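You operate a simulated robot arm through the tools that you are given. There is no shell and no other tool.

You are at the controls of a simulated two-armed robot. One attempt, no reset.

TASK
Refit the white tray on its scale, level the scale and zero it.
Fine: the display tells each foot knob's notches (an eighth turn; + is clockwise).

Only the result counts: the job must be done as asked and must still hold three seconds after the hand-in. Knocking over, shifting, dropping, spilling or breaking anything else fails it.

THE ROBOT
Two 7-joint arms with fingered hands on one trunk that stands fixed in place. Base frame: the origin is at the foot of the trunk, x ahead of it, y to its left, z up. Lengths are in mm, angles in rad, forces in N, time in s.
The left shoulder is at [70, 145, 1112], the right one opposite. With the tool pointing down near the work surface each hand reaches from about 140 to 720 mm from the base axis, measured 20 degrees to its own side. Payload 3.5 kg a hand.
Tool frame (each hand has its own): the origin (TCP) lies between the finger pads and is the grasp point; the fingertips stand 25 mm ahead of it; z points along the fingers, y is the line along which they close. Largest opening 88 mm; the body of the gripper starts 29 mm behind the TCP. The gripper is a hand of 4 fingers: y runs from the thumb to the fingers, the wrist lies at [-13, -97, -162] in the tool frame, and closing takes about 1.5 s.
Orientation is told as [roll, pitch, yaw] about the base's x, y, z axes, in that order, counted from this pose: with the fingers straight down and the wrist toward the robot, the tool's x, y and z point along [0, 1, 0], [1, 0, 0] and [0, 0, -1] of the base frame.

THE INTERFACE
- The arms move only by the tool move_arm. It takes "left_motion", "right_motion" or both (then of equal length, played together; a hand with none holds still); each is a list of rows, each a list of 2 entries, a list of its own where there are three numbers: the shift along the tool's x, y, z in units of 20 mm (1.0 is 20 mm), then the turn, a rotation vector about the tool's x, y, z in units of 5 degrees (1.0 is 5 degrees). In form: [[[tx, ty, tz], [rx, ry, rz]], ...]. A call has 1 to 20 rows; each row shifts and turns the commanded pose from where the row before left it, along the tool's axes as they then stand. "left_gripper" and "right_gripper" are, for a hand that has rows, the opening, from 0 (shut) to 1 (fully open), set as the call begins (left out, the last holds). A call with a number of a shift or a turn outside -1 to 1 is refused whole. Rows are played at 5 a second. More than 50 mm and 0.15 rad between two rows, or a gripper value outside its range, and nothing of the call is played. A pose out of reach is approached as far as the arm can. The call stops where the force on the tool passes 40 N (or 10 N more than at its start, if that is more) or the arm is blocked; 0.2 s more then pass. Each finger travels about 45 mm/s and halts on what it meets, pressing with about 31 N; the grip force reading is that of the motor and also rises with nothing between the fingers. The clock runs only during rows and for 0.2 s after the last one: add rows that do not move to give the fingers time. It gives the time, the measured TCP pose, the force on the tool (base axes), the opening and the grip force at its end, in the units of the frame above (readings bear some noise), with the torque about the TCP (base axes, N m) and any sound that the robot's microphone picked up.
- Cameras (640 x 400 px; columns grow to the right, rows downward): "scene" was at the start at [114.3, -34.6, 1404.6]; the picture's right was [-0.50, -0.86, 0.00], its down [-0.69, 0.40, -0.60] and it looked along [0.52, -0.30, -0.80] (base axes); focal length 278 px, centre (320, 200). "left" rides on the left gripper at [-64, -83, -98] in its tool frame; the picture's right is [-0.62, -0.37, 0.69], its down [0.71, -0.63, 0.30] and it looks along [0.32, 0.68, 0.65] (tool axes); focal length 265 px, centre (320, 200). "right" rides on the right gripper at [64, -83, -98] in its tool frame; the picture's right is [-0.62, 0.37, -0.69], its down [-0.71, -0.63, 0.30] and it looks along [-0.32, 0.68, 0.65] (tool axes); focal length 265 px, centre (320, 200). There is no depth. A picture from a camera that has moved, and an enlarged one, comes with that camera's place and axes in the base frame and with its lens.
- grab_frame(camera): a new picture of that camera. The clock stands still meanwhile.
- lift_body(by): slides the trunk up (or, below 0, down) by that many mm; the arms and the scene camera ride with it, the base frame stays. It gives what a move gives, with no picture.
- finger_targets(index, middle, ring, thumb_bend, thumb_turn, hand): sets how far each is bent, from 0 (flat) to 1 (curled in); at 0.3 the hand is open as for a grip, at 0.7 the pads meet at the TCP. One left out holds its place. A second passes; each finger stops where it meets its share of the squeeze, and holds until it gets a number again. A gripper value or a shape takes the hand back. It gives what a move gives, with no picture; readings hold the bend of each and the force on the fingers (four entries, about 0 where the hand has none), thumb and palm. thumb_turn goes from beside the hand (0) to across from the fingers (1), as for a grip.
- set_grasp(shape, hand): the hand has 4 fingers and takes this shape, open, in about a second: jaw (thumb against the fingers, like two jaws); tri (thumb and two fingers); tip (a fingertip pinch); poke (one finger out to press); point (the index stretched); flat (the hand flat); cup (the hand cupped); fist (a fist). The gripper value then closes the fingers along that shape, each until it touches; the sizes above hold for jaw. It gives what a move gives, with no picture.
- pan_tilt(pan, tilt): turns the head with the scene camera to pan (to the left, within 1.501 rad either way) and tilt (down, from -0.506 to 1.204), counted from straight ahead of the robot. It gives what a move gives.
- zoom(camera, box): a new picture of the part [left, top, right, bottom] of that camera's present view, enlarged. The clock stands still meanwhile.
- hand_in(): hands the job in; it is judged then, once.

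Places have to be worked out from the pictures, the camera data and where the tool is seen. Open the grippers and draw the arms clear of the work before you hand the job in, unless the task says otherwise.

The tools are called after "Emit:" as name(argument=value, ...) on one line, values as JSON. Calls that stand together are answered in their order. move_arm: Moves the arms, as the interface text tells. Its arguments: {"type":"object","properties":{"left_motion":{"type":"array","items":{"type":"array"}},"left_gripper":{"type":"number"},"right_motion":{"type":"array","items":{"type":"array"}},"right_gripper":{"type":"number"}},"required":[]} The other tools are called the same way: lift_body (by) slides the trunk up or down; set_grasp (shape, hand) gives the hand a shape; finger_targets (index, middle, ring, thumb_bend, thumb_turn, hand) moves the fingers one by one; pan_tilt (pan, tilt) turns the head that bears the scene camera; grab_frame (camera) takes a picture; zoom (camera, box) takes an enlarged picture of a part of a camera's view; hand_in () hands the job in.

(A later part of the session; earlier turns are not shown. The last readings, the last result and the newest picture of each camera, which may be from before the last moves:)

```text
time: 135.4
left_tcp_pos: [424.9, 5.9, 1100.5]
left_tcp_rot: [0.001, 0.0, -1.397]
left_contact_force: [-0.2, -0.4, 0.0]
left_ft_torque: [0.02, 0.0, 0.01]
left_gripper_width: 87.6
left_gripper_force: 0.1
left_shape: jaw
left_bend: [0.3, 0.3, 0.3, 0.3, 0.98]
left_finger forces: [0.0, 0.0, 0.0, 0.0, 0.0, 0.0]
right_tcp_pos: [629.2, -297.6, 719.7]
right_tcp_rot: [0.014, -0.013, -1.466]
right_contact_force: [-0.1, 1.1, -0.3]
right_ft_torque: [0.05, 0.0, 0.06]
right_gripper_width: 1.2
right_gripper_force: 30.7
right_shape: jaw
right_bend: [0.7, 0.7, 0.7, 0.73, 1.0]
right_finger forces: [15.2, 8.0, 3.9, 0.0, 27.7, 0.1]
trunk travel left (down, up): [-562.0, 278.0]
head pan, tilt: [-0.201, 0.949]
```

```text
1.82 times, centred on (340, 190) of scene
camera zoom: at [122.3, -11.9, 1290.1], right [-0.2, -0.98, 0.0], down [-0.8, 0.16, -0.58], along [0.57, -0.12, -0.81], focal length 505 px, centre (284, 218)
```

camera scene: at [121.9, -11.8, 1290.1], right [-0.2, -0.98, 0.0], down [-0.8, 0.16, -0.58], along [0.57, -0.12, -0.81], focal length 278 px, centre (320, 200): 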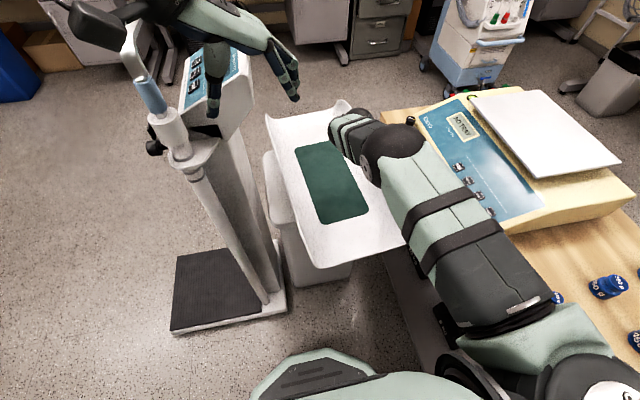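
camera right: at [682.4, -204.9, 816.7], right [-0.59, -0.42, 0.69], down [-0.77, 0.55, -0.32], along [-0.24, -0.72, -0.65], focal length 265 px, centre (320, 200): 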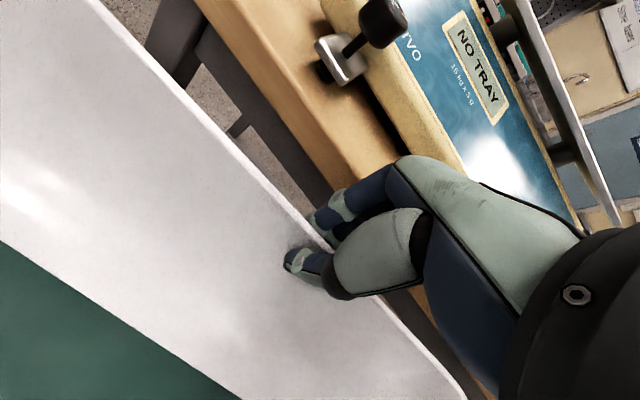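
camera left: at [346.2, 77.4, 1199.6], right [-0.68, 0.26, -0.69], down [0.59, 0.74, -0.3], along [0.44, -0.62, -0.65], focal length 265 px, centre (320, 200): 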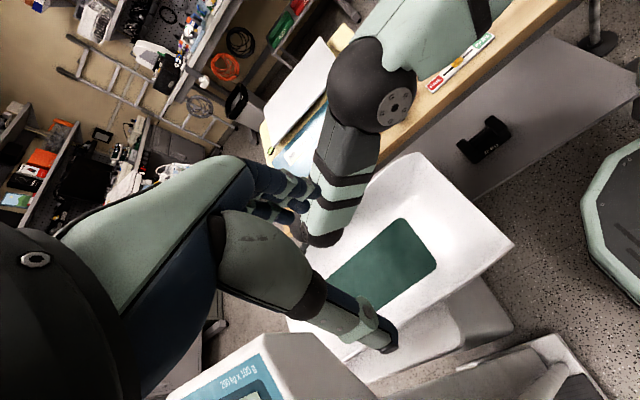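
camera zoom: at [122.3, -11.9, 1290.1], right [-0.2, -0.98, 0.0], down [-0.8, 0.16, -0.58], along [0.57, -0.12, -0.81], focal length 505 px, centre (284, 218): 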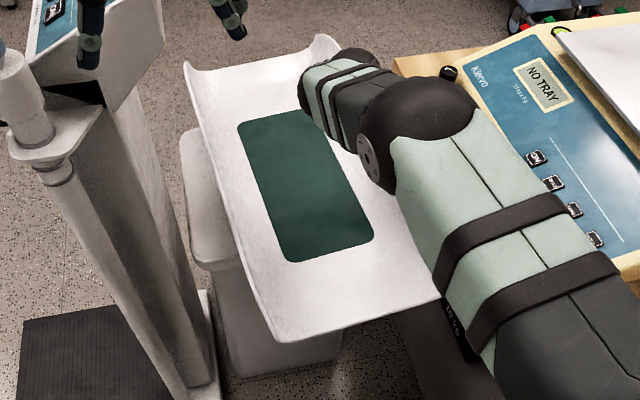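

The grip is genuinely on the wall (thumb inside, fingers outside). I'll lift another 8 mm to gauge the weight.

Emit:
move_arm(right_motion=[[[0, 0, -0.2], [0, 0, 0]], [[0, 0, -0.2], [0, 0, 0]], [[0, 0, 0], [0, 0, 0]], [[0, 0, 0], [0, 0, 0]]])

Emit:
zoom(camera="right", box=[240, 170, 420, 320])

Emit:
zoom(camera="scene", box=[240, 80, 440, 300])

```text
time: 136.4
left_tcp_pos: [423.2, 4.9, 1101.8]
left_tcp_rot: [-0.001, 0.0, -1.397]
left_contact_force: [-0.7, -0.2, -0.2]
left_ft_torque: [-0.03, 0.0, 0.01]
left_gripper_width: 87.7
left_gripper_force: 0.1
left_shape: jaw
left_bend: [0.3, 0.3, 0.3, 0.3, 0.98]
left_finger forces: [0.1, 0.0, 0.0, 0.0, 0.1, 0.0]
right_tcp_pos: [629.4, -297.8, 728.3]
right_tcp_rot: [0.014, -0.014, -1.467]
right_contact_force: [0.6, 0.9, -3.4]
right_ft_torque: [0.02, -0.01, 0.06]
right_gripper_width: 1.2
right_gripper_force: 31.1
right_shape: jaw
right_bend: [0.7, 0.7, 0.7, 0.73, 1.0]
right_finger forces: [15.3, 8.1, 3.9, 0.0, 27.5, 0.1]
trunk travel left (down, up): [-562.0, 278.0]
head pan, tilt: [-0.201, 0.949]
```

```text
2.67 times, centred on (330, 245) of right
camera zoom: at [683.1, -205.6, 828.2], right [-0.59, -0.42, 0.69], down [-0.77, 0.55, -0.32], along [-0.24, -0.72, -0.65], focal length 708 px, centre (293, 80)
```

zoom: 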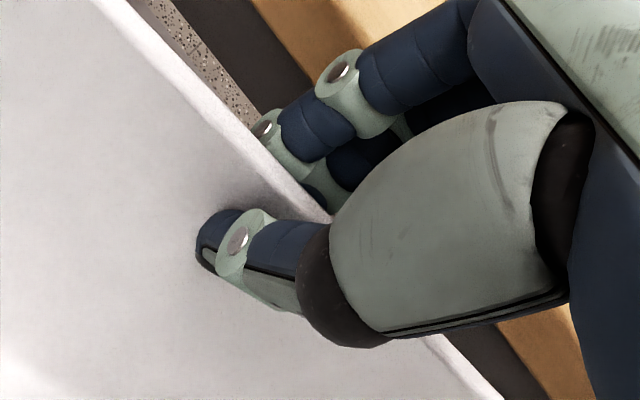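

```text
1.82 times, centred on (340, 190) of scene
camera zoom: at [122.3, -12.0, 1290.1], right [-0.2, -0.98, 0.0], down [-0.8, 0.16, -0.58], along [0.57, -0.12, -0.81], focal length 505 px, centre (284, 218)
```

zoom: 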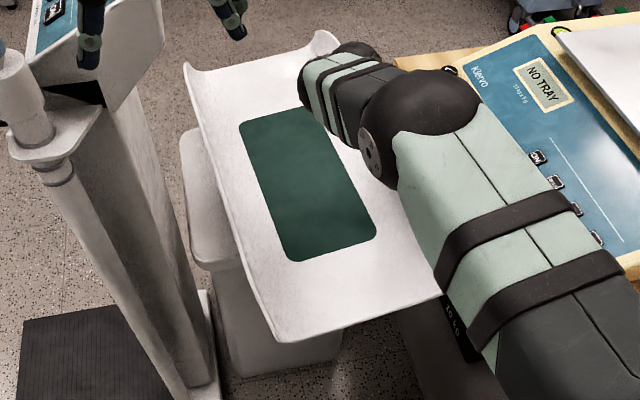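

The tray follows the hand and half its weight is ≈3.5 N (tray ≈0.7 kg). A two-hand carry is right, but first I need the tray nearer: I'll set it back down and slide it ~100 mm toward me while squaring it up by ~6°.

Emit:
move_arm(right_motion=[[[0, 0, 0.2], [0, 0, 0]], [[0, 0, 0.2], [0, 0, 0]], [[0, 0, 0.15], [0, 0, 0]], [[0, 0, 0], [0, 0, 0]], [[-0.5, 0, 0], [0, 0, 0.1]], [[-0.5, 0, 0], [0, 0, 0.1]], [[0, 0, 0], [0, 0, 0]]])

Emit:
zoom(camera="scene", box=[240, 80, 440, 300])

Emit:
zoom(camera="right", box=[240, 170, 420, 320])

```text
time: 138.0
left_tcp_pos: [423.6, 4.6, 1101.1]
left_tcp_rot: [0.001, 0.0, -1.397]
left_contact_force: [-0.4, -0.4, -1.0]
left_ft_torque: [0.0, 0.0, 0.03]
left_gripper_width: 87.7
left_gripper_force: 0.1
left_shape: jaw
left_bend: [0.3, 0.3, 0.3, 0.3, 0.98]
left_finger forces: [0.0, 0.0, 0.1, 0.0, 0.1, 0.1]
right_tcp_pos: [609.0, -298.8, 717.5]
right_tcp_rot: [0.016, -0.014, -1.483]
right_contact_force: [0.6, -0.1, -2.6]
right_ft_torque: [0.05, -0.05, 0.0]
right_gripper_width: 1.6
right_gripper_force: 31.2
right_shape: jaw
right_bend: [0.7, 0.7, 0.7, 0.73, 1.0]
right_finger forces: [17.9, 7.7, 3.5, 0.1, 28.8, 0.1]
trunk travel left (down, up): [-562.0, 278.0]
head pan, tilt: [-0.201, 0.949]
```

```text
1.82 times, centred on (340, 190) of scene
camera zoom: at [122.4, -12.1, 1290.1], right [-0.2, -0.98, 0.0], down [-0.8, 0.16, -0.58], along [0.57, -0.12, -0.81], focal length 505 px, centre (284, 218)
```

zoom: 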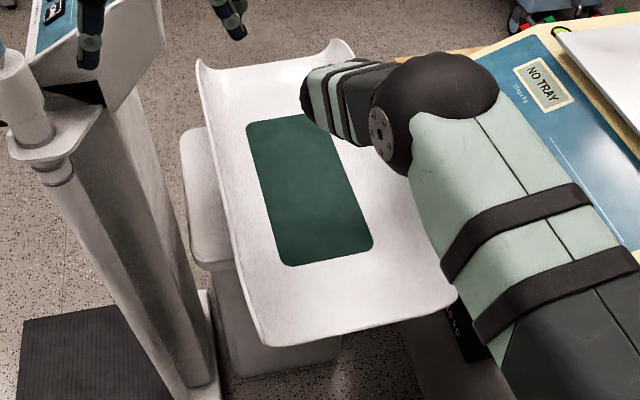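

```text
2.67 times, centred on (330, 245) of right
camera zoom: at [664.8, -208.4, 817.3], right [-0.6, -0.41, 0.69], down [-0.76, 0.56, -0.32], along [-0.25, -0.72, -0.65], focal length 708 px, centre (293, 80)
```

zoom: 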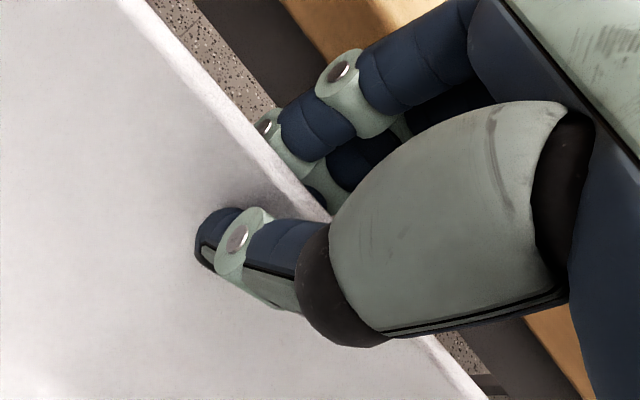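

The tray followed and also squared itself to ≈+3°. To control it better I'll bring the left hand to the left lip as well. Moving the left hand down above the lip near x≈470.

Emit:
move_arm(left_motion=[[[0.14, 0.134, 0.97], [0, 0, 0.4]], [[0.14, 0.134, 0.97], [0, 0, 0.4]], [[0.14, 0.134, 0.97], [0, 0, 0.4]], [[0.14, 0.134, 0.97], [0, 0, 0]], [[0.14, 0.134, 0.97], [0, 0, 0]], [[0.14, 0.134, 0.97], [0, 0, 0]], [[0.14, 0.134, 0.97], [0, 0, 0]], [[0.14, 0.134, 0.97], [0, 0, 0]], [[0.14, 0.134, 0.97], [0, 0, 0]], [[0.14, 0.134, 0.97], [0, 0, 0]], [[0.14, 0.134, 0.97], [0, 0, 0]], [[0.14, 0.134, 0.97], [0, 0, 0]], [[0.14, 0.134, 0.97], [0, 0, 0]], [[0, 0, 0], [0, 0, 0]]], left_gripper=0.6)

Emit:
grab_frame(camera="left")

Emit:
grab_frame(camera="scene")

```text
time: 141.0
left_tcp_pos: [462.9, -26.9, 847.1]
left_tcp_rot: [-0.001, -0.001, -1.501]
left_contact_force: [-0.1, 0.5, -0.4]
left_ft_torque: [0.01, -0.02, 0.01]
left_gripper_width: 53.1
left_gripper_force: 0.1
left_shape: jaw
left_bend: [0.29, 0.4, 0.37, 0.64, 1.0]
left_finger forces: [0.0, 0.0, 0.0, 0.1, 0.0, 0.1]
right_tcp_pos: [609.0, -300.4, 719.0]
right_tcp_rot: [0.015, -0.013, -1.484]
right_contact_force: [-0.7, -0.4, -1.8]
right_ft_torque: [0.05, -0.03, 0.03]
right_gripper_width: 1.2
right_gripper_force: 31.2
right_shape: jaw
right_bend: [0.7, 0.7, 0.7, 0.73, 1.0]
right_finger forces: [18.3, 7.9, 3.6, 0.0, 28.7, 0.1]
trunk travel left (down, up): [-562.0, 278.0]
head pan, tilt: [-0.201, 0.949]
```

```text
taken
camera left: at [393.2, 52.7, 946.2], right [-0.64, 0.32, -0.69], down [0.67, 0.68, -0.3], along [0.37, -0.66, -0.65], focal length 265 px, centre (320, 200)
```

left: 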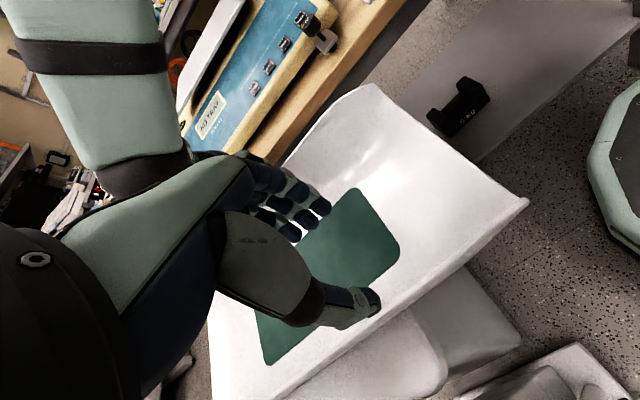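

```text
taken
camera scene: at [122.0, -12.1, 1290.1], right [-0.2, -0.98, 0.0], down [-0.8, 0.16, -0.58], along [0.57, -0.12, -0.81], focal length 278 px, centre (320, 200)
```

scene: 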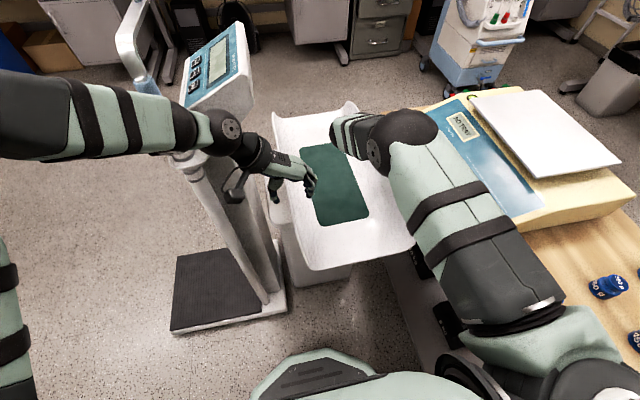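

Left hand in place above the lip. Lowering 70 mm for a second look to fix the lip height on this side.

Emit:
move_arm(left_motion=[[[0, 0, 0.9], [0, 0, 0]], [[0, 0, 0.9], [0, 0, 0]], [[0, 0, 0.9], [0, 0, 0]], [[0, 0, 0.8], [0, 0, 0]], [[0, 0, 0], [0, 0, 0]]])

Emit:
grab_frame(camera="left")

Emit:
zoom(camera="left", box=[240, 190, 480, 400])

```text
time: 142.2
left_tcp_pos: [454.7, -29.7, 787.0]
left_tcp_rot: [0.016, 0.002, -1.504]
left_contact_force: [0.0, -0.3, 0.7]
left_ft_torque: [-0.02, 0.0, -0.03]
left_gripper_width: 53.0
left_gripper_force: 0.0
left_shape: jaw
left_bend: [0.29, 0.4, 0.37, 0.64, 1.0]
left_finger forces: [0.0, 0.1, 0.0, 0.0, 0.0, 0.0]
right_tcp_pos: [602.2, -302.7, 724.8]
right_tcp_rot: [0.027, -0.011, -1.482]
right_contact_force: [-0.1, 0.5, -3.4]
right_ft_torque: [0.07, -0.08, 0.01]
right_gripper_width: 1.1
right_gripper_force: 30.7
right_shape: jaw
right_bend: [0.7, 0.7, 0.7, 0.73, 1.0]
right_finger forces: [17.6, 7.4, 3.2, 0.1, 28.9, 0.0]
trunk travel left (down, up): [-562.0, 278.0]
head pan, tilt: [-0.201, 0.949]
```

```text
taken
camera left: at [382.8, 49.1, 883.6], right [-0.63, 0.33, -0.7], down [0.67, 0.68, -0.29], along [0.38, -0.66, -0.65], focal length 265 px, centre (320, 200)
```

left: 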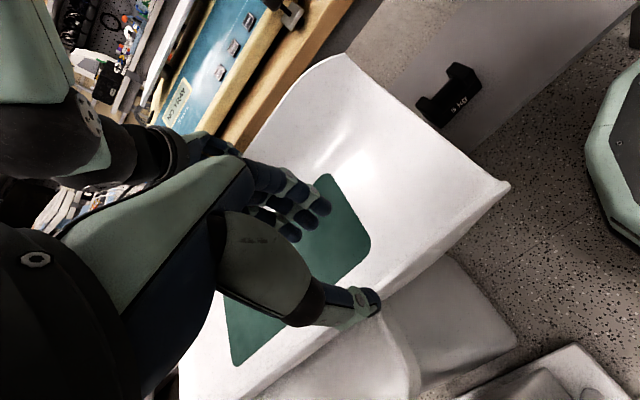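

```text
1.90 times, centred on (360, 295) of left
camera zoom: at [382.8, 49.1, 883.6], right [-0.63, 0.33, -0.7], down [0.67, 0.68, -0.29], along [0.38, -0.66, -0.65], focal length 506 px, centre (244, 19)
```

zoom: 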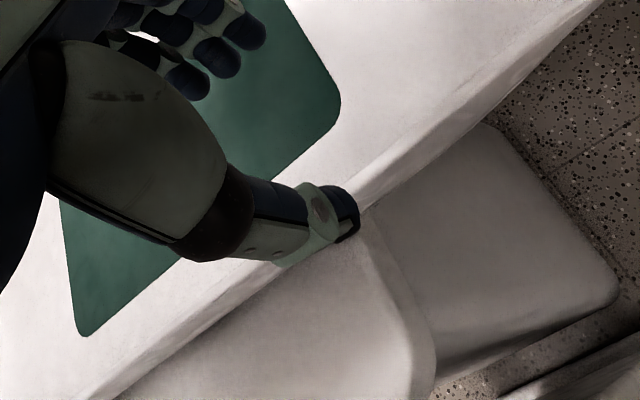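

The left hand drifted and even the right hand shifted slightly: the left arm may be touching the column scale. Checking immediately.

Emit:
grab_frame(camera="scene")

Emit:
zoom(camera="scene", box=[60, 20, 340, 300])

```text
taken
camera scene: at [106.0, -18.0, 1291.6], right [-0.2, -0.98, -0.01], down [-0.79, 0.17, -0.59], along [0.58, -0.11, -0.81], focal length 278 px, centre (320, 200)
```

scene: 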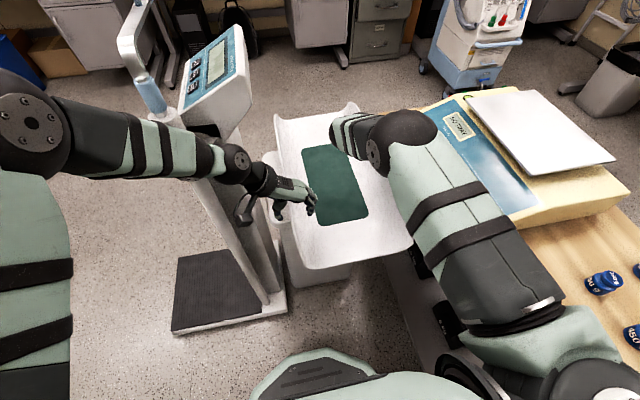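

```text
1.43 times, centred on (200, 160) of scene
camera zoom: at [106.0, -18.0, 1291.6], right [-0.2, -0.98, -0.01], down [-0.79, 0.17, -0.59], along [0.58, -0.11, -0.81], focal length 397 px, centre (491, 257)
```

zoom: 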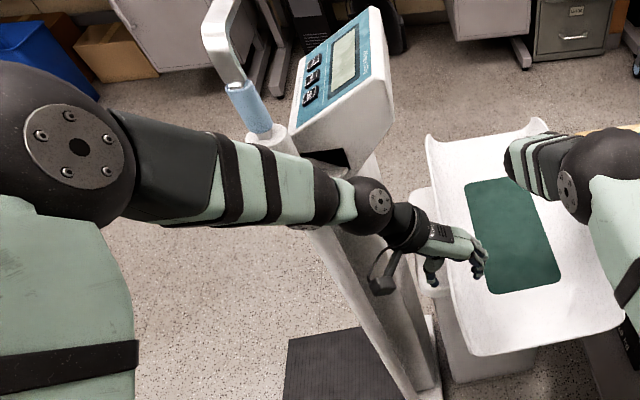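

The head camera has been pushed back 16 mm: my left forearm is pressing on the column scale. Backing the left hand straight up at once.

Emit:
move_arm(left_motion=[[[0, 0, -0.9], [0, 0, 0]], [[0, 0, -0.9], [0, 0, 0]], [[0, 0, -0.9], [0, 0, 0]], [[0, 0, -0.8], [0, 0, 0]], [[0, 0, 0], [0, 0, 0]]])

Emit:
grab_frame(camera="scene")

```text
time: 143.4
left_tcp_pos: [463.7, -26.7, 850.5]
left_tcp_rot: [0.002, -0.001, -1.499]
left_contact_force: [0.3, 0.2, -1.3]
left_ft_torque: [-0.01, 0.0, 0.05]
left_gripper_width: 53.2
left_gripper_force: 0.0
left_shape: jaw
left_bend: [0.29, 0.4, 0.37, 0.64, 1.0]
left_finger forces: [0.0, 0.1, 0.0, 0.0, 0.0, 0.0]
right_tcp_pos: [608.2, -298.5, 717.9]
right_tcp_rot: [0.017, -0.014, -1.484]
right_contact_force: [0.2, 1.5, -2.8]
right_ft_torque: [0.11, -0.07, 0.11]
right_gripper_width: 1.2
right_gripper_force: 31.4
right_shape: jaw
right_bend: [0.7, 0.7, 0.7, 0.73, 1.0]
right_finger forces: [17.5, 8.1, 4.0, 0.1, 29.8, 0.1]
trunk travel left (down, up): [-562.0, 278.0]
head pan, tilt: [-0.201, 0.949]
```

```text
taken
camera scene: at [122.4, -11.7, 1290.3], right [-0.2, -0.98, 0.0], down [-0.8, 0.16, -0.58], along [0.57, -0.12, -0.81], focal length 278 px, centre (320, 200)
```

scene: 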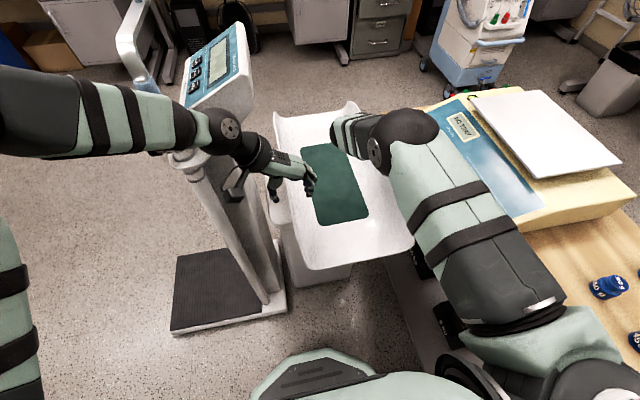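

The column is unharmed and the torso is back. The left elbow needs more room, so I'll rotate the tray on its stand to about +20° by turning the right hand in place: that brings the left lip nearer to me and away from the column. First raise the left hand clear, then turn.

Emit:
move_arm(left_motion=[[[0, -0.5, -1], [0, 0, 0]], [[0, -0.5, -1], [0, 0, 0]], [[0, -0.5, -1], [0, 0, 0]], [[0, 0, 0], [0, 0, 0]]])

Emit:
move_arm(right_motion=[[[0, 0, 0], [0, 0, -0.6]], [[0, 0, 0], [0, 0, -0.6]], [[0, 0, 0], [0, 0, -0.6]], [[0, 0, 0], [0, 0, 0]]])

Emit:
grab_frame(camera="scene")

```text
time: 144.4
left_tcp_pos: [462.7, 5.0, 910.5]
left_tcp_rot: [0.0, -0.001, -1.501]
left_contact_force: [-0.1, 0.9, -0.7]
left_ft_torque: [0.01, 0.0, -0.01]
left_gripper_width: 53.2
left_gripper_force: 0.0
left_shape: jaw
left_bend: [0.29, 0.4, 0.37, 0.64, 1.0]
left_finger forces: [0.0, 0.1, 0.1, 0.0, 0.1, 0.0]
right_tcp_pos: [609.5, -299.9, 716.1]
right_tcp_rot: [0.014, -0.012, -1.483]
right_contact_force: [-1.0, -0.8, -2.4]
right_ft_torque: [0.11, -0.01, 0.06]
right_gripper_width: 1.3
right_gripper_force: 31.3
right_shape: jaw
right_bend: [0.7, 0.7, 0.7, 0.73, 1.0]
right_finger forces: [18.0, 8.3, 4.0, 0.0, 29.5, 0.0]
trunk travel left (down, up): [-562.0, 278.0]
head pan, tilt: [-0.201, 0.949]
```

```text
time: 145.4
left_tcp_pos: [461.2, 4.3, 910.5]
left_tcp_rot: [0.0, 0.001, -1.501]
left_contact_force: [-0.8, -0.2, -0.2]
left_ft_torque: [0.0, -0.01, 0.0]
left_gripper_width: 53.0
left_gripper_force: 0.0
left_shape: jaw
left_bend: [0.29, 0.4, 0.37, 0.64, 1.0]
left_finger forces: [0.0, 0.0, 0.0, 0.1, 0.1, 0.0]
right_tcp_pos: [609.6, -299.5, 716.7]
right_tcp_rot: [0.013, -0.014, -1.324]
right_contact_force: [0.4, -1.0, -1.6]
right_ft_torque: [0.04, -0.05, 0.02]
right_gripper_width: 1.3
right_gripper_force: 30.6
right_shape: jaw
right_bend: [0.7, 0.7, 0.7, 0.74, 1.0]
right_finger forces: [19.9, 6.6, 3.2, 0.1, 28.6, 0.0]
trunk travel left (down, up): [-562.0, 278.0]
head pan, tilt: [-0.201, 0.949]
```

```text
taken
camera scene: at [122.3, -12.2, 1290.1], right [-0.2, -0.98, 0.0], down [-0.8, 0.16, -0.58], along [0.57, -0.12, -0.81], focal length 278 px, centre (320, 200)
```

scene: 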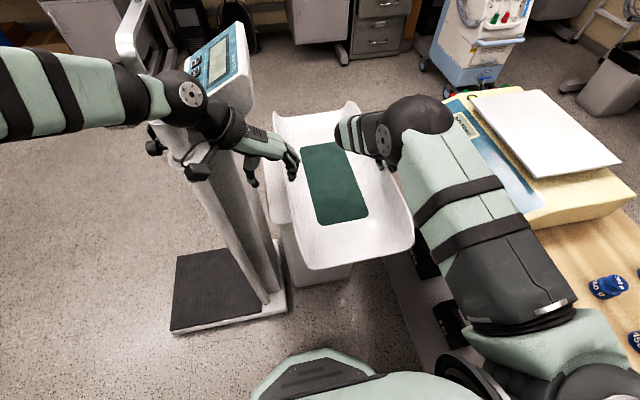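

The pinch pivots rather than turning the tray. So I'll use it as a pivot: the left hand (closed, near x≈390) will push the tray's near-left side toward −y. Moving the left hand there first, turned to about −30°, staying high.

Emit:
move_arm(left_motion=[[[-0.85, -0.51, 0], [0, 0, 0]], [[-0.85, -0.51, 0], [0, 0, 0]], [[-0.85, -0.51, 0], [0, 0, 0]], [[-0.85, -0.51, 0], [0, 0, 0]], [[0, 0, 0], [0, 0, -0.93]], [[0, 0, 0], [0, 0, -0.93]], [[0, 0, 0], [0, 0, -0.93]], [[0, 0, 0], [0, 0, -0.93]], [[0, 0, 0], [0, 0, -0.93]], [[0, 0, 0], [0, 0, -0.93]], [[0, 0, 0], [0, 0, -0.93]], [[0, 0, 0], [0, 0, -0.93]], [[0, 0, 0], [0, 0, -0.93]], [[0, 0, 0], [0, 0, -0.93]], [[0, 0, 0], [0, 0, -0.93]], [[0, 0, 0], [0, 0, -0.93]], [[0, 0, 0], [0, 0, 0]]], left_gripper=0)

Emit:
grab_frame(camera="scene")

Emit:
grab_frame(camera="left")

```text
time: 149.0
left_tcp_pos: [389.3, 39.6, 908.1]
left_tcp_rot: [0.001, 0.001, -0.526]
left_contact_force: [1.5, 0.1, 0.0]
left_ft_torque: [0.01, -0.01, 0.01]
left_gripper_width: 0.0
left_gripper_force: 31.3
left_shape: jaw
left_bend: [0.7, 0.7, 0.7, 0.4, 1.0]
left_finger forces: [0.0, 0.1, 0.0, 0.0, 0.0, 0.1]
right_tcp_pos: [608.9, -299.1, 718.8]
right_tcp_rot: [0.012, -0.015, -1.328]
right_contact_force: [-0.4, 0.7, -2.6]
right_ft_torque: [0.11, -0.01, 0.01]
right_gripper_width: 1.2
right_gripper_force: 30.9
right_shape: jaw
right_bend: [0.7, 0.7, 0.7, 0.74, 1.0]
right_finger forces: [19.5, 6.7, 3.3, 0.0, 29.1, 0.0]
trunk travel left (down, up): [-562.0, 278.0]
head pan, tilt: [-0.201, 0.949]
```

```text
taken
camera scene: at [122.1, -12.1, 1290.1], right [-0.2, -0.98, 0.0], down [-0.8, 0.16, -0.58], along [0.57, -0.12, -0.81], focal length 278 px, centre (320, 200)
```

scene: 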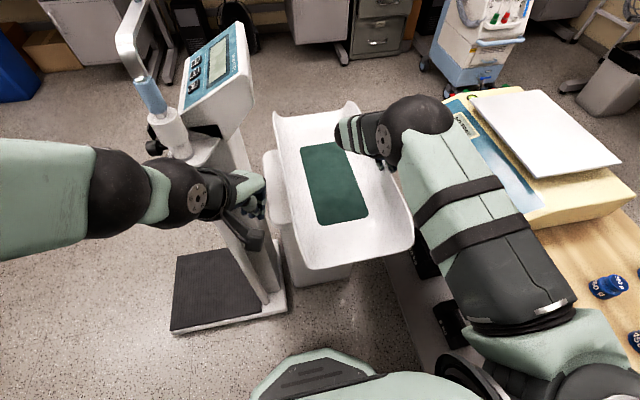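

```text
taken
camera left: at [286.0, 27.0, 1007.6], right [-0.63, -0.35, -0.69], down [-0.19, 0.93, -0.3], along [0.75, -0.06, -0.65], focal length 265 px, centre (320, 200)
```

left: 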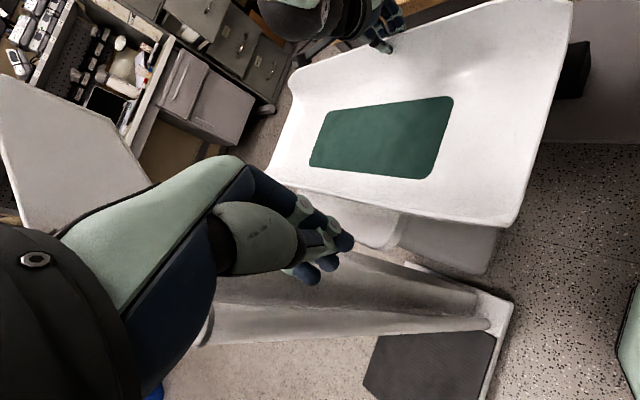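

Clear of the column now. Lowering the left hand beside the tray's near-left wall.

Emit:
move_arm(left_motion=[[[0, 0, 1], [0, 0, 0]], [[0, 0, 1], [0, 0, 0]], [[0, 0, 1], [0, 0, 0]], [[0, 0, 1], [0, 0, 0]], [[0, 0, 1], [0, 0, 0]], [[0, 0, 1], [0, 0, 0]], [[0, 0, 1], [0, 0, 0]], [[0, 0, 1], [0, 0, 0]], [[0, 0, 1], [0, 0, 0]], [[0, 0, 1], [0, 0, 0]], [[0, 0, 0.4], [0, 0, 0]], [[0, 0, 0], [0, 0, 0]]])

Emit:
grab_frame(camera="scene")

Emit:
grab_frame(camera="left")

```text
time: 151.6
left_tcp_pos: [389.2, 39.8, 700.2]
left_tcp_rot: [0.0, 0.0, -0.526]
left_contact_force: [0.5, 0.0, 0.4]
left_ft_torque: [-0.02, 0.02, 0.0]
left_gripper_width: 0.0
left_gripper_force: 30.9
left_shape: jaw
left_bend: [0.7, 0.7, 0.7, 0.4, 1.0]
left_finger forces: [0.0, 0.1, 0.0, 0.0, 0.1, 0.0]
right_tcp_pos: [608.0, -298.4, 718.3]
right_tcp_rot: [0.01, -0.015, -1.326]
right_contact_force: [-0.1, -1.1, -3.3]
right_ft_torque: [0.05, -0.01, 0.04]
right_gripper_width: 1.4
right_gripper_force: 31.4
right_shape: jaw
right_bend: [0.7, 0.7, 0.7, 0.74, 1.0]
right_finger forces: [19.5, 6.8, 3.3, 0.0, 28.8, 0.0]
trunk travel left (down, up): [-562.0, 278.0]
head pan, tilt: [-0.201, 0.949]
```

```text
taken
camera scene: at [122.1, -12.2, 1290.1], right [-0.2, -0.98, 0.0], down [-0.8, 0.16, -0.58], along [0.57, -0.12, -0.81], focal length 278 px, centre (320, 200)
```

scene: 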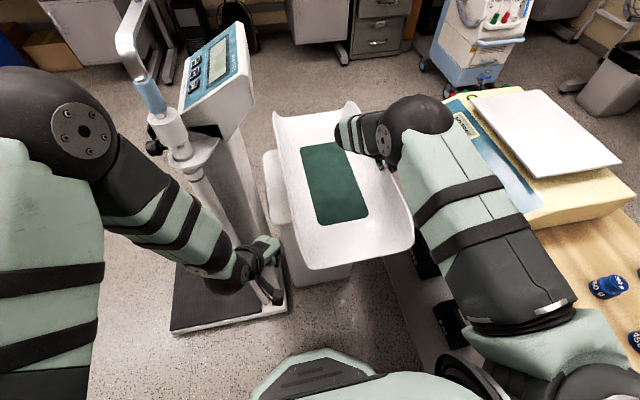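

```text
taken
camera left: at [285.4, 27.2, 798.0], right [-0.63, -0.35, -0.69], down [-0.19, 0.93, -0.3], along [0.75, -0.06, -0.65], focal length 265 px, centre (320, 200)
```

left: 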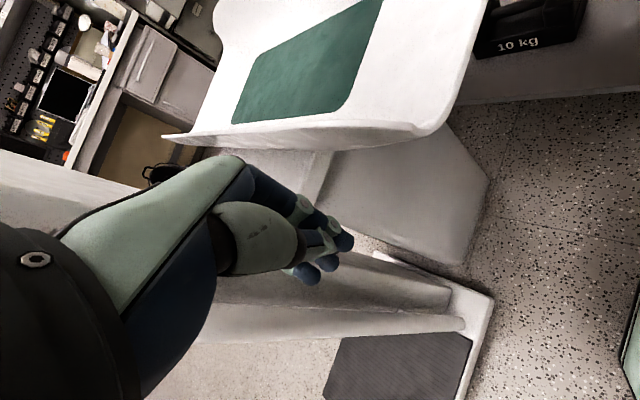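

Left hand is beside the wall. Pushing toward −y in small steps, watching forces.

Emit:
move_arm(left_motion=[[[-0.43, 0.25, 0], [0, 0, 0]], [[-0.43, 0.25, 0], [0, 0, 0]], [[-0.43, 0.25, 0], [0, 0, 0]], [[-0.43, 0.25, 0], [0, 0, 0]], [[-0.43, 0.25, 0], [0, 0, 0]], [[0, 0, 0], [0, 0, 0]]])

Emit:
grab_frame(camera="left")

Emit:
grab_frame(camera="scene")

```text
time: 153.0
left_tcp_pos: [389.5, -11.1, 701.2]
left_tcp_rot: [-0.001, -0.001, -0.527]
left_contact_force: [0.0, -0.5, 0.7]
left_ft_torque: [-0.02, 0.0, -0.02]
left_gripper_width: 0.0
left_gripper_force: 30.5
left_shape: jaw
left_bend: [0.7, 0.7, 0.7, 0.4, 1.0]
left_finger forces: [0.0, 0.1, 0.0, 0.0, 0.0, 0.0]
right_tcp_pos: [608.5, -300.3, 718.3]
right_tcp_rot: [0.011, -0.015, -1.326]
right_contact_force: [-0.7, 0.7, -2.6]
right_ft_torque: [0.07, 0.0, 0.04]
right_gripper_width: 1.1
right_gripper_force: 31.1
right_shape: jaw
right_bend: [0.7, 0.7, 0.7, 0.74, 1.0]
right_finger forces: [19.4, 6.8, 3.3, 0.1, 28.8, 0.0]
trunk travel left (down, up): [-562.0, 278.0]
head pan, tilt: [-0.201, 0.949]
```

```text
taken
camera left: at [285.5, -23.0, 799.6], right [-0.63, -0.35, -0.69], down [-0.19, 0.93, -0.3], along [0.75, -0.06, -0.65], focal length 265 px, centre (320, 200)
```

left: 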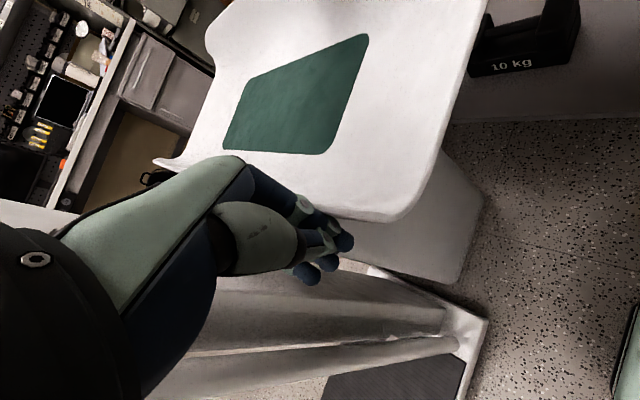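

```text
taken
camera scene: at [122.2, -12.0, 1290.1], right [-0.2, -0.98, 0.0], down [-0.8, 0.16, -0.58], along [0.57, -0.12, -0.81], focal length 278 px, centre (320, 200)
```

scene: 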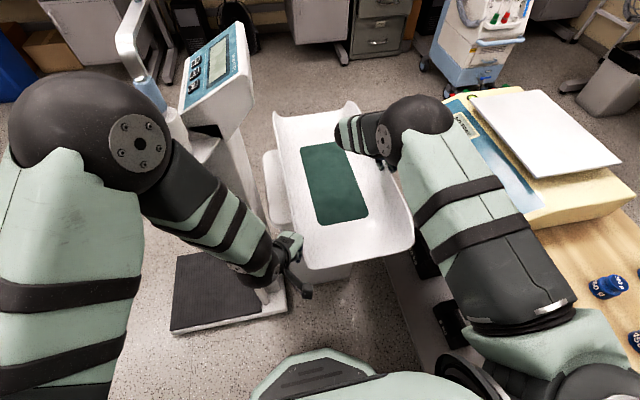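

Nearly touching. Continuing the push, about 40 mm more, in small steps.

Emit:
move_arm(left_motion=[[[-0.43, 0.25, 0], [0, 0, 0]], [[-0.43, 0.25, 0], [0, 0, 0]], [[-0.43, 0.25, 0], [0, 0, 0]], [[0, 0, 0], [0, 0, 0]]])

Emit:
grab_frame(camera="scene")

```text
time: 154.0
left_tcp_pos: [389.5, -40.1, 701.2]
left_tcp_rot: [-0.001, -0.002, -0.528]
left_contact_force: [-8.2, 12.7, 6.9]
left_ft_torque: [0.1, 0.07, 0.02]
left_gripper_width: 0.0
left_gripper_force: 30.9
left_shape: jaw
left_bend: [0.7, 0.7, 0.7, 0.72, 1.0]
left_finger forces: [10.1, 7.1, 0.0, 0.0, 0.0, 0.0]
right_tcp_pos: [609.1, -300.4, 720.1]
right_tcp_rot: [0.017, -0.018, -1.329]
right_contact_force: [11.4, -13.9, 3.8]
right_ft_torque: [-0.3, -0.23, 0.21]
right_gripper_width: 1.2
right_gripper_force: 30.6
right_shape: jaw
right_bend: [0.7, 0.7, 0.7, 0.74, 1.0]
right_finger forces: [21.3, 10.9, 6.3, 0.0, 24.4, 0.1]
trunk travel left (down, up): [-562.0, 278.0]
head pan, tilt: [-0.201, 0.949]
```

```text
taken
camera scene: at [121.1, -11.8, 1290.4], right [-0.2, -0.98, 0.0], down [-0.8, 0.16, -0.58], along [0.57, -0.12, -0.81], focal length 278 px, centre (320, 200)
```

scene: 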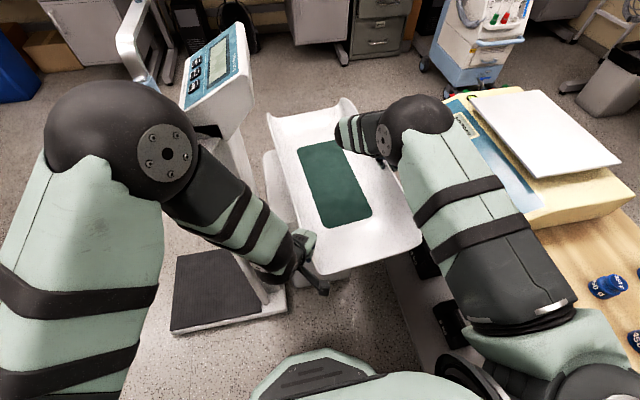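

The tray turns as intended (now ≈+4°). I'll continue pushing with the left while the right hand rotates along, a few rows at a time.

Emit:
move_arm(left_motion=[[[-0.43, 0.25, 0], [0, 0, 0]], [[-0.43, 0.25, 0], [0, 0, 0]], [[-0.43, 0.25, 0], [0, 0, 0]], [[0, 0, 0], [0, 0, 0]]], right_motion=[[[0, 0, 0], [0, 0, -0.6]], [[0, 0, 0], [0, 0, -0.6]], [[0, 0, 0], [0, 0, -0.6]], [[0, 0, 0], [0, 0, 0]]])

Emit:
grab_frame(camera="scene")

```text
time: 154.8
left_tcp_pos: [387.9, -54.5, 699.4]
left_tcp_rot: [-0.009, 0.022, -0.505]
left_contact_force: [-12.0, 12.6, 7.1]
left_ft_torque: [0.11, 0.05, 0.04]
left_gripper_width: 0.1
left_gripper_force: 31.0
left_shape: jaw
left_bend: [0.7, 0.7, 0.7, 0.43, 1.0]
left_finger forces: [9.1, 14.5, 0.0, 0.0, 0.0, 0.1]
right_tcp_pos: [610.9, -304.6, 723.8]
right_tcp_rot: [0.02, -0.038, -1.193]
right_contact_force: [9.0, -10.0, -1.3]
right_ft_torque: [-0.14, -0.23, 0.15]
right_gripper_width: 1.3
right_gripper_force: 31.0
right_shape: jaw
right_bend: [0.68, 0.7, 0.7, 0.75, 1.0]
right_finger forces: [21.4, 10.1, 4.8, 0.0, 26.0, 0.0]
trunk travel left (down, up): [-562.0, 278.0]
head pan, tilt: [-0.201, 0.949]
stopped in row 3 (left hand): the force on the tool passed its limit at 41 N (the readings are from after the stop); the commanded pose is now the measured one
```

```text
taken
camera scene: at [120.7, -12.0, 1290.2], right [-0.2, -0.98, 0.0], down [-0.8, 0.16, -0.58], along [0.57, -0.12, -0.81], focal length 278 px, centre (320, 200)
```

scene: 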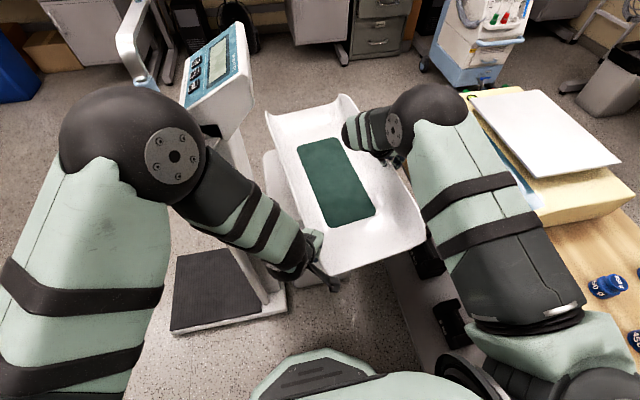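

Force limit reached, tray now at ≈+7°. Instead of pushing harder I'll pinch the left lip near x≈400 with the left hand and then slide the tray toward me with both hands. Backing the left hand off, raising, opening and turning it to about −70°.

Emit:
move_arm(left_motion=[[[0.43, -0.25, 0], [0, 0, 0]], [[0.43, -0.25, 0], [0, 0, 0]], [[0.43, -0.25, 0], [0, 0, 0]], [[0.43, -0.25, -0.5], [0, 0, 0]], [[0.43, -0.25, -1], [0, 0, 0]], [[0, 0, -1], [0, 0, 0]], [[0, 0, -1], [0, 0, 0]], [[0, 0, -1], [0, 0, 0]], [[0, 0, 0], [0, 0, 1]], [[0, 0, 0], [0, 0, 1]], [[0, 0, 0], [0, 0, 1]], [[0, 0, 0], [0, 0, 1]], [[0, 0, 0], [0, 0, 1]], [[0, 0, 0], [0, 0, 1]], [[0, 0, 0], [0, 0, 1]], [[0, 0, 0], [0, 0, 1]], [[0, 0, 0], [0, 0, 0]]], left_gripper=0.6)

Emit:
grab_frame(camera="scene")

Emit:
grab_frame(camera="left")

```text
time: 158.4
left_tcp_pos: [392.0, -8.1, 788.9]
left_tcp_rot: [-0.02, 0.008, -1.205]
left_contact_force: [0.3, 0.1, -0.2]
left_ft_torque: [0.03, -0.03, 0.0]
left_gripper_width: 52.6
left_gripper_force: 0.1
left_shape: jaw
left_bend: [0.29, 0.41, 0.37, 0.65, 1.0]
left_finger forces: [0.1, 0.0, 0.0, 0.0, 0.1, 0.1]
right_tcp_pos: [610.2, -304.1, 721.2]
right_tcp_rot: [0.017, -0.029, -1.194]
right_contact_force: [-1.0, -1.3, -2.8]
right_ft_torque: [0.04, 0.07, 0.1]
right_gripper_width: 1.4
right_gripper_force: 30.9
right_shape: jaw
right_bend: [0.7, 0.7, 0.7, 0.75, 1.0]
right_finger forces: [19.9, 8.6, 3.7, 0.0, 30.5, 0.1]
trunk travel left (down, up): [-562.0, 278.0]
head pan, tilt: [-0.201, 0.949]
```

```text
taken
camera scene: at [122.0, -12.4, 1290.1], right [-0.2, -0.98, 0.0], down [-0.8, 0.16, -0.58], along [0.57, -0.12, -0.81], focal length 278 px, centre (320, 200)
```

scene: 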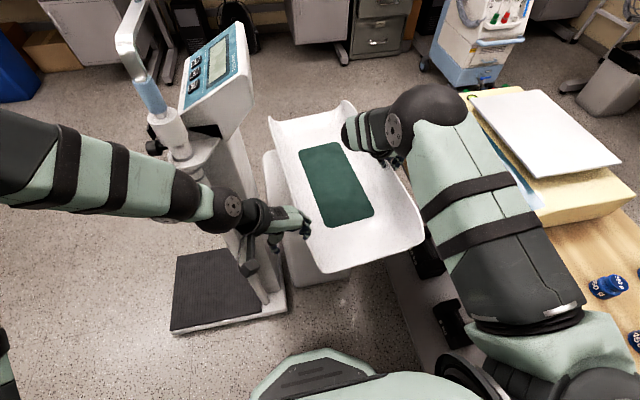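

```text
taken
camera left: at [303.3, 48.0, 889.4], right [-0.72, 0.12, -0.68], down [0.44, 0.84, -0.31], along [0.53, -0.52, -0.66], focal length 265 px, centre (320, 200)
```

left: 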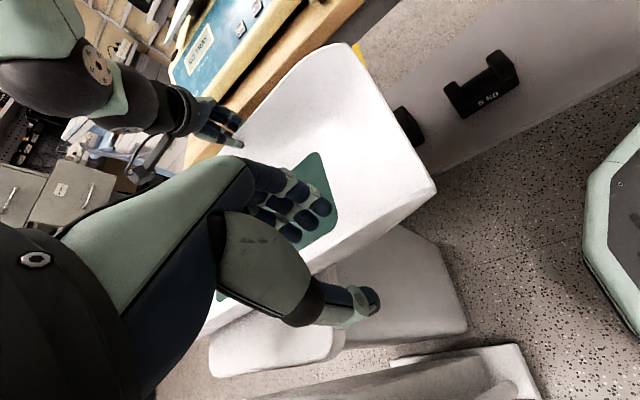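

I worked out that the column's height-rod handle leans toward me (≈(505,148,1058)); that's what my left forearm pressed. At x≈400 the left arm is clear of it. I'll now move the left hand over the left lip near x≈412 and look.

Emit:
move_arm(left_motion=[[[0.08, 0.7, 0.6], [0, 0, 0]], [[0.08, 0.7, 0.6], [0, 0, 0]], [[0.08, 0.7, 0.6], [0, 0, 0]], [[0, 0, 0.5], [0, 0, 0]], [[0, 0, 0], [0, 0, 0]]])

Emit:
grab_frame(camera="left")

Emit:
zoom(camera="left", box=[220, 150, 460, 370])

```text
time: 159.6
left_tcp_pos: [410.4, -45.7, 743.0]
left_tcp_rot: [-0.019, 0.007, -1.205]
left_contact_force: [-0.3, 0.6, 0.5]
left_ft_torque: [0.01, -0.03, -0.03]
left_gripper_width: 52.6
left_gripper_force: 0.1
left_shape: jaw
left_bend: [0.29, 0.41, 0.37, 0.65, 1.0]
left_finger forces: [0.1, 0.0, 0.0, 0.1, 0.0, 0.0]
right_tcp_pos: [611.0, -304.1, 720.8]
right_tcp_rot: [0.018, -0.03, -1.195]
right_contact_force: [-0.6, -0.6, -2.0]
right_ft_torque: [0.05, 0.0, 0.09]
right_gripper_width: 1.3
right_gripper_force: 31.3
right_shape: jaw
right_bend: [0.7, 0.7, 0.7, 0.75, 1.0]
right_finger forces: [19.8, 8.4, 3.5, 0.1, 31.0, 0.0]
trunk travel left (down, up): [-562.0, 278.0]
head pan, tilt: [-0.201, 0.949]
```

```text
taken
camera left: at [321.8, 10.8, 842.8], right [-0.72, 0.12, -0.68], down [0.44, 0.84, -0.31], along [0.53, -0.52, -0.66], focal length 265 px, centre (320, 200)
```

left: 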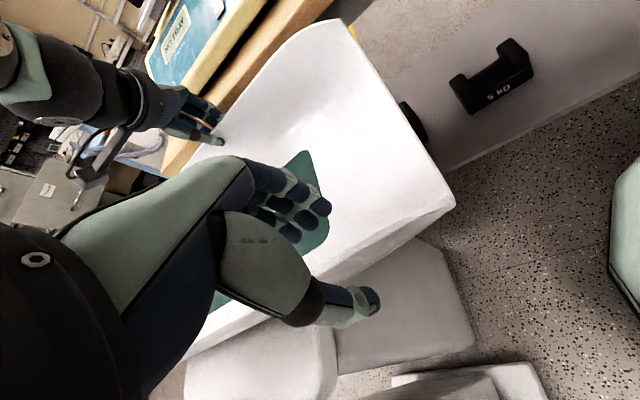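

```text
1.82 times, centred on (340, 260) of left
camera zoom: at [321.8, 10.8, 842.8], right [-0.72, 0.12, -0.68], down [0.44, 0.84, -0.31], along [0.53, -0.52, -0.66], focal length 483 px, centre (284, 91)
```

zoom: 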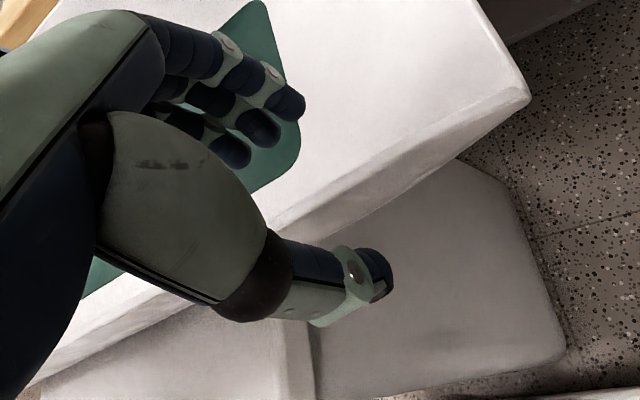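

The left lip lies right on the left hand's axis. Descending ~36 mm and closing.

Emit:
move_arm(left_motion=[[[0, 0, 0.6], [0, 0, 0]], [[0, 0, 0.6], [0, 0, 0]], [[0, 0, 0.6], [0, 0, 0]], [[0, 0, 0], [0, 0, 0]]])

Emit:
move_arm(left_motion=[[[0, 0, 0], [0, 0, 0]], [[0, 0, 0], [0, 0, 0]], [[0, 0, 0], [0, 0, 0]], [[0, 0, 0], [0, 0, 0]], [[0, 0, 0], [0, 0, 0]], [[0, 0, 0], [0, 0, 0]], [[0, 0, 0], [0, 0, 0]]], left_gripper=0)

Emit:
zoom(camera="left", box=[220, 150, 460, 370])

Emit:
grab_frame(camera="scene")

```text
time: 160.6
left_tcp_pos: [408.2, -45.5, 704.9]
left_tcp_rot: [-0.019, 0.007, -1.206]
left_contact_force: [-0.3, 0.4, 0.6]
left_ft_torque: [-0.01, -0.01, 0.01]
left_gripper_width: 52.5
left_gripper_force: 0.0
left_shape: jaw
left_bend: [0.29, 0.41, 0.37, 0.65, 1.0]
left_finger forces: [0.0, 0.0, 0.0, 0.0, 0.0, 0.1]
right_tcp_pos: [610.1, -303.5, 720.6]
right_tcp_rot: [0.017, -0.029, -1.194]
right_contact_force: [-0.2, -0.5, -2.9]
right_ft_torque: [0.07, 0.04, 0.09]
right_gripper_width: 1.2
right_gripper_force: 31.1
right_shape: jaw
right_bend: [0.7, 0.7, 0.7, 0.75, 1.0]
right_finger forces: [19.8, 8.2, 3.5, 0.0, 31.0, 0.0]
trunk travel left (down, up): [-562.0, 278.0]
head pan, tilt: [-0.201, 0.949]
```

```text
time: 162.2
left_tcp_pos: [409.4, -45.8, 707.1]
left_tcp_rot: [-0.019, 0.008, -1.206]
left_contact_force: [-0.6, -0.1, -0.5]
left_ft_torque: [-0.26, -0.13, -0.13]
left_gripper_width: 8.7
left_gripper_force: 31.0
left_shape: jaw
left_bend: [0.74, 0.52, 0.48, 0.55, 1.0]
left_finger forces: [16.1, 8.4, 3.9, 0.0, 29.0, 0.0]
right_tcp_pos: [611.6, -304.2, 720.8]
right_tcp_rot: [0.018, -0.031, -1.195]
right_contact_force: [-0.6, -0.6, -3.4]
right_ft_torque: [0.01, 0.04, 0.1]
right_gripper_width: 1.4
right_gripper_force: 31.2
right_shape: jaw
right_bend: [0.7, 0.7, 0.7, 0.75, 1.0]
right_finger forces: [20.0, 8.5, 3.6, 0.0, 30.5, 0.0]
trunk travel left (down, up): [-562.0, 278.0]
head pan, tilt: [-0.201, 0.949]
```

```text
1.82 times, centred on (340, 260) of left
camera zoom: at [321.1, 10.7, 807.1], right [-0.72, 0.12, -0.68], down [0.44, 0.84, -0.31], along [0.53, -0.52, -0.66], focal length 483 px, centre (284, 91)
```

zoom: 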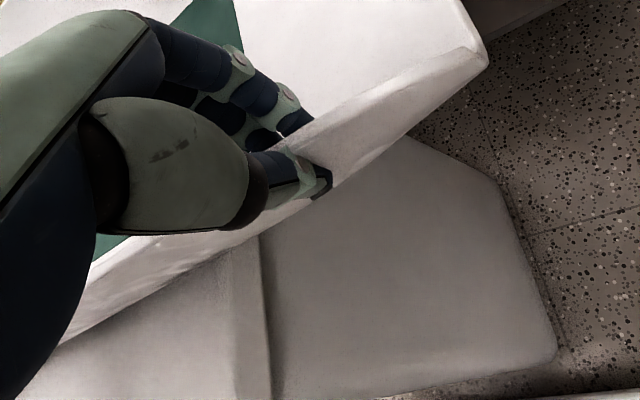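

```text
taken
camera scene: at [122.4, -12.3, 1290.0], right [-0.2, -0.98, 0.0], down [-0.8, 0.16, -0.58], along [0.57, -0.12, -0.81], focal length 278 px, centre (320, 200)
```

scene: 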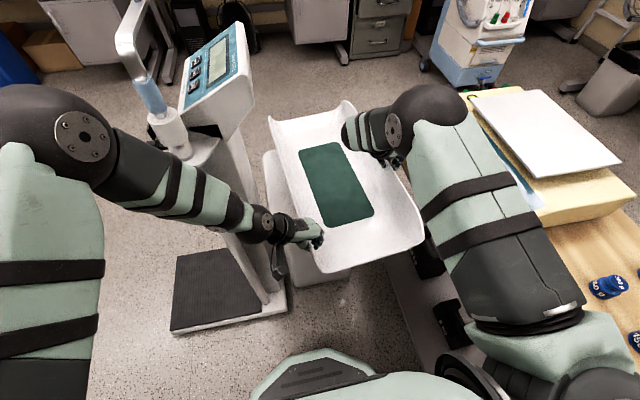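

Both hands now hold the tray. Sliding it toward me (−x) with both hands, 30 mm first.

Emit:
move_arm(left_motion=[[[-0.467, -0.179, 0], [0, 0, 0]], [[-0.467, -0.179, 0], [0, 0, 0]], [[-0.467, -0.179, 0], [0, 0, 0]], [[0, 0, 0], [0, 0, 0]]], right_motion=[[[-0.465, -0.184, 0], [0, 0, 0]], [[-0.465, -0.184, 0], [0, 0, 0]], [[-0.465, -0.184, 0], [0, 0, 0]], [[0, 0, 0], [0, 0, 0]]])

Emit:
grab_frame(camera="scene")

```text
time: 163.2
left_tcp_pos: [379.8, -44.2, 707.0]
left_tcp_rot: [-0.02, 0.006, -1.208]
left_contact_force: [-0.9, -0.6, 0.0]
left_ft_torque: [-0.26, -0.13, -0.1]
left_gripper_width: 8.9
left_gripper_force: 31.2
left_shape: jaw
left_bend: [0.74, 0.52, 0.48, 0.55, 1.0]
left_finger forces: [16.4, 7.9, 4.0, 0.1, 28.2, 0.1]
right_tcp_pos: [581.0, -304.2, 720.0]
right_tcp_rot: [0.016, -0.031, -1.193]
right_contact_force: [-0.4, -0.3, -3.7]
right_ft_torque: [0.06, 0.03, 0.12]
right_gripper_width: 1.6
right_gripper_force: 30.4
right_shape: jaw
right_bend: [0.7, 0.7, 0.7, 0.75, 1.0]
right_finger forces: [20.0, 8.4, 3.7, 0.1, 30.9, 0.0]
trunk travel left (down, up): [-562.0, 278.0]
head pan, tilt: [-0.201, 0.949]
```

```text
taken
camera scene: at [122.5, -12.2, 1290.0], right [-0.2, -0.98, 0.0], down [-0.8, 0.16, -0.58], along [0.57, -0.12, -0.81], focal length 278 px, centre (320, 200)
```

scene: 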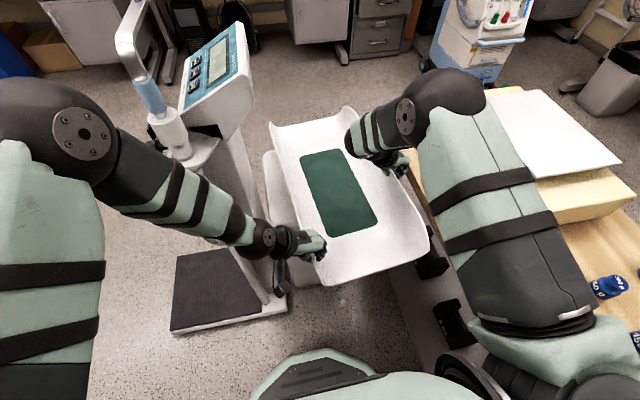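

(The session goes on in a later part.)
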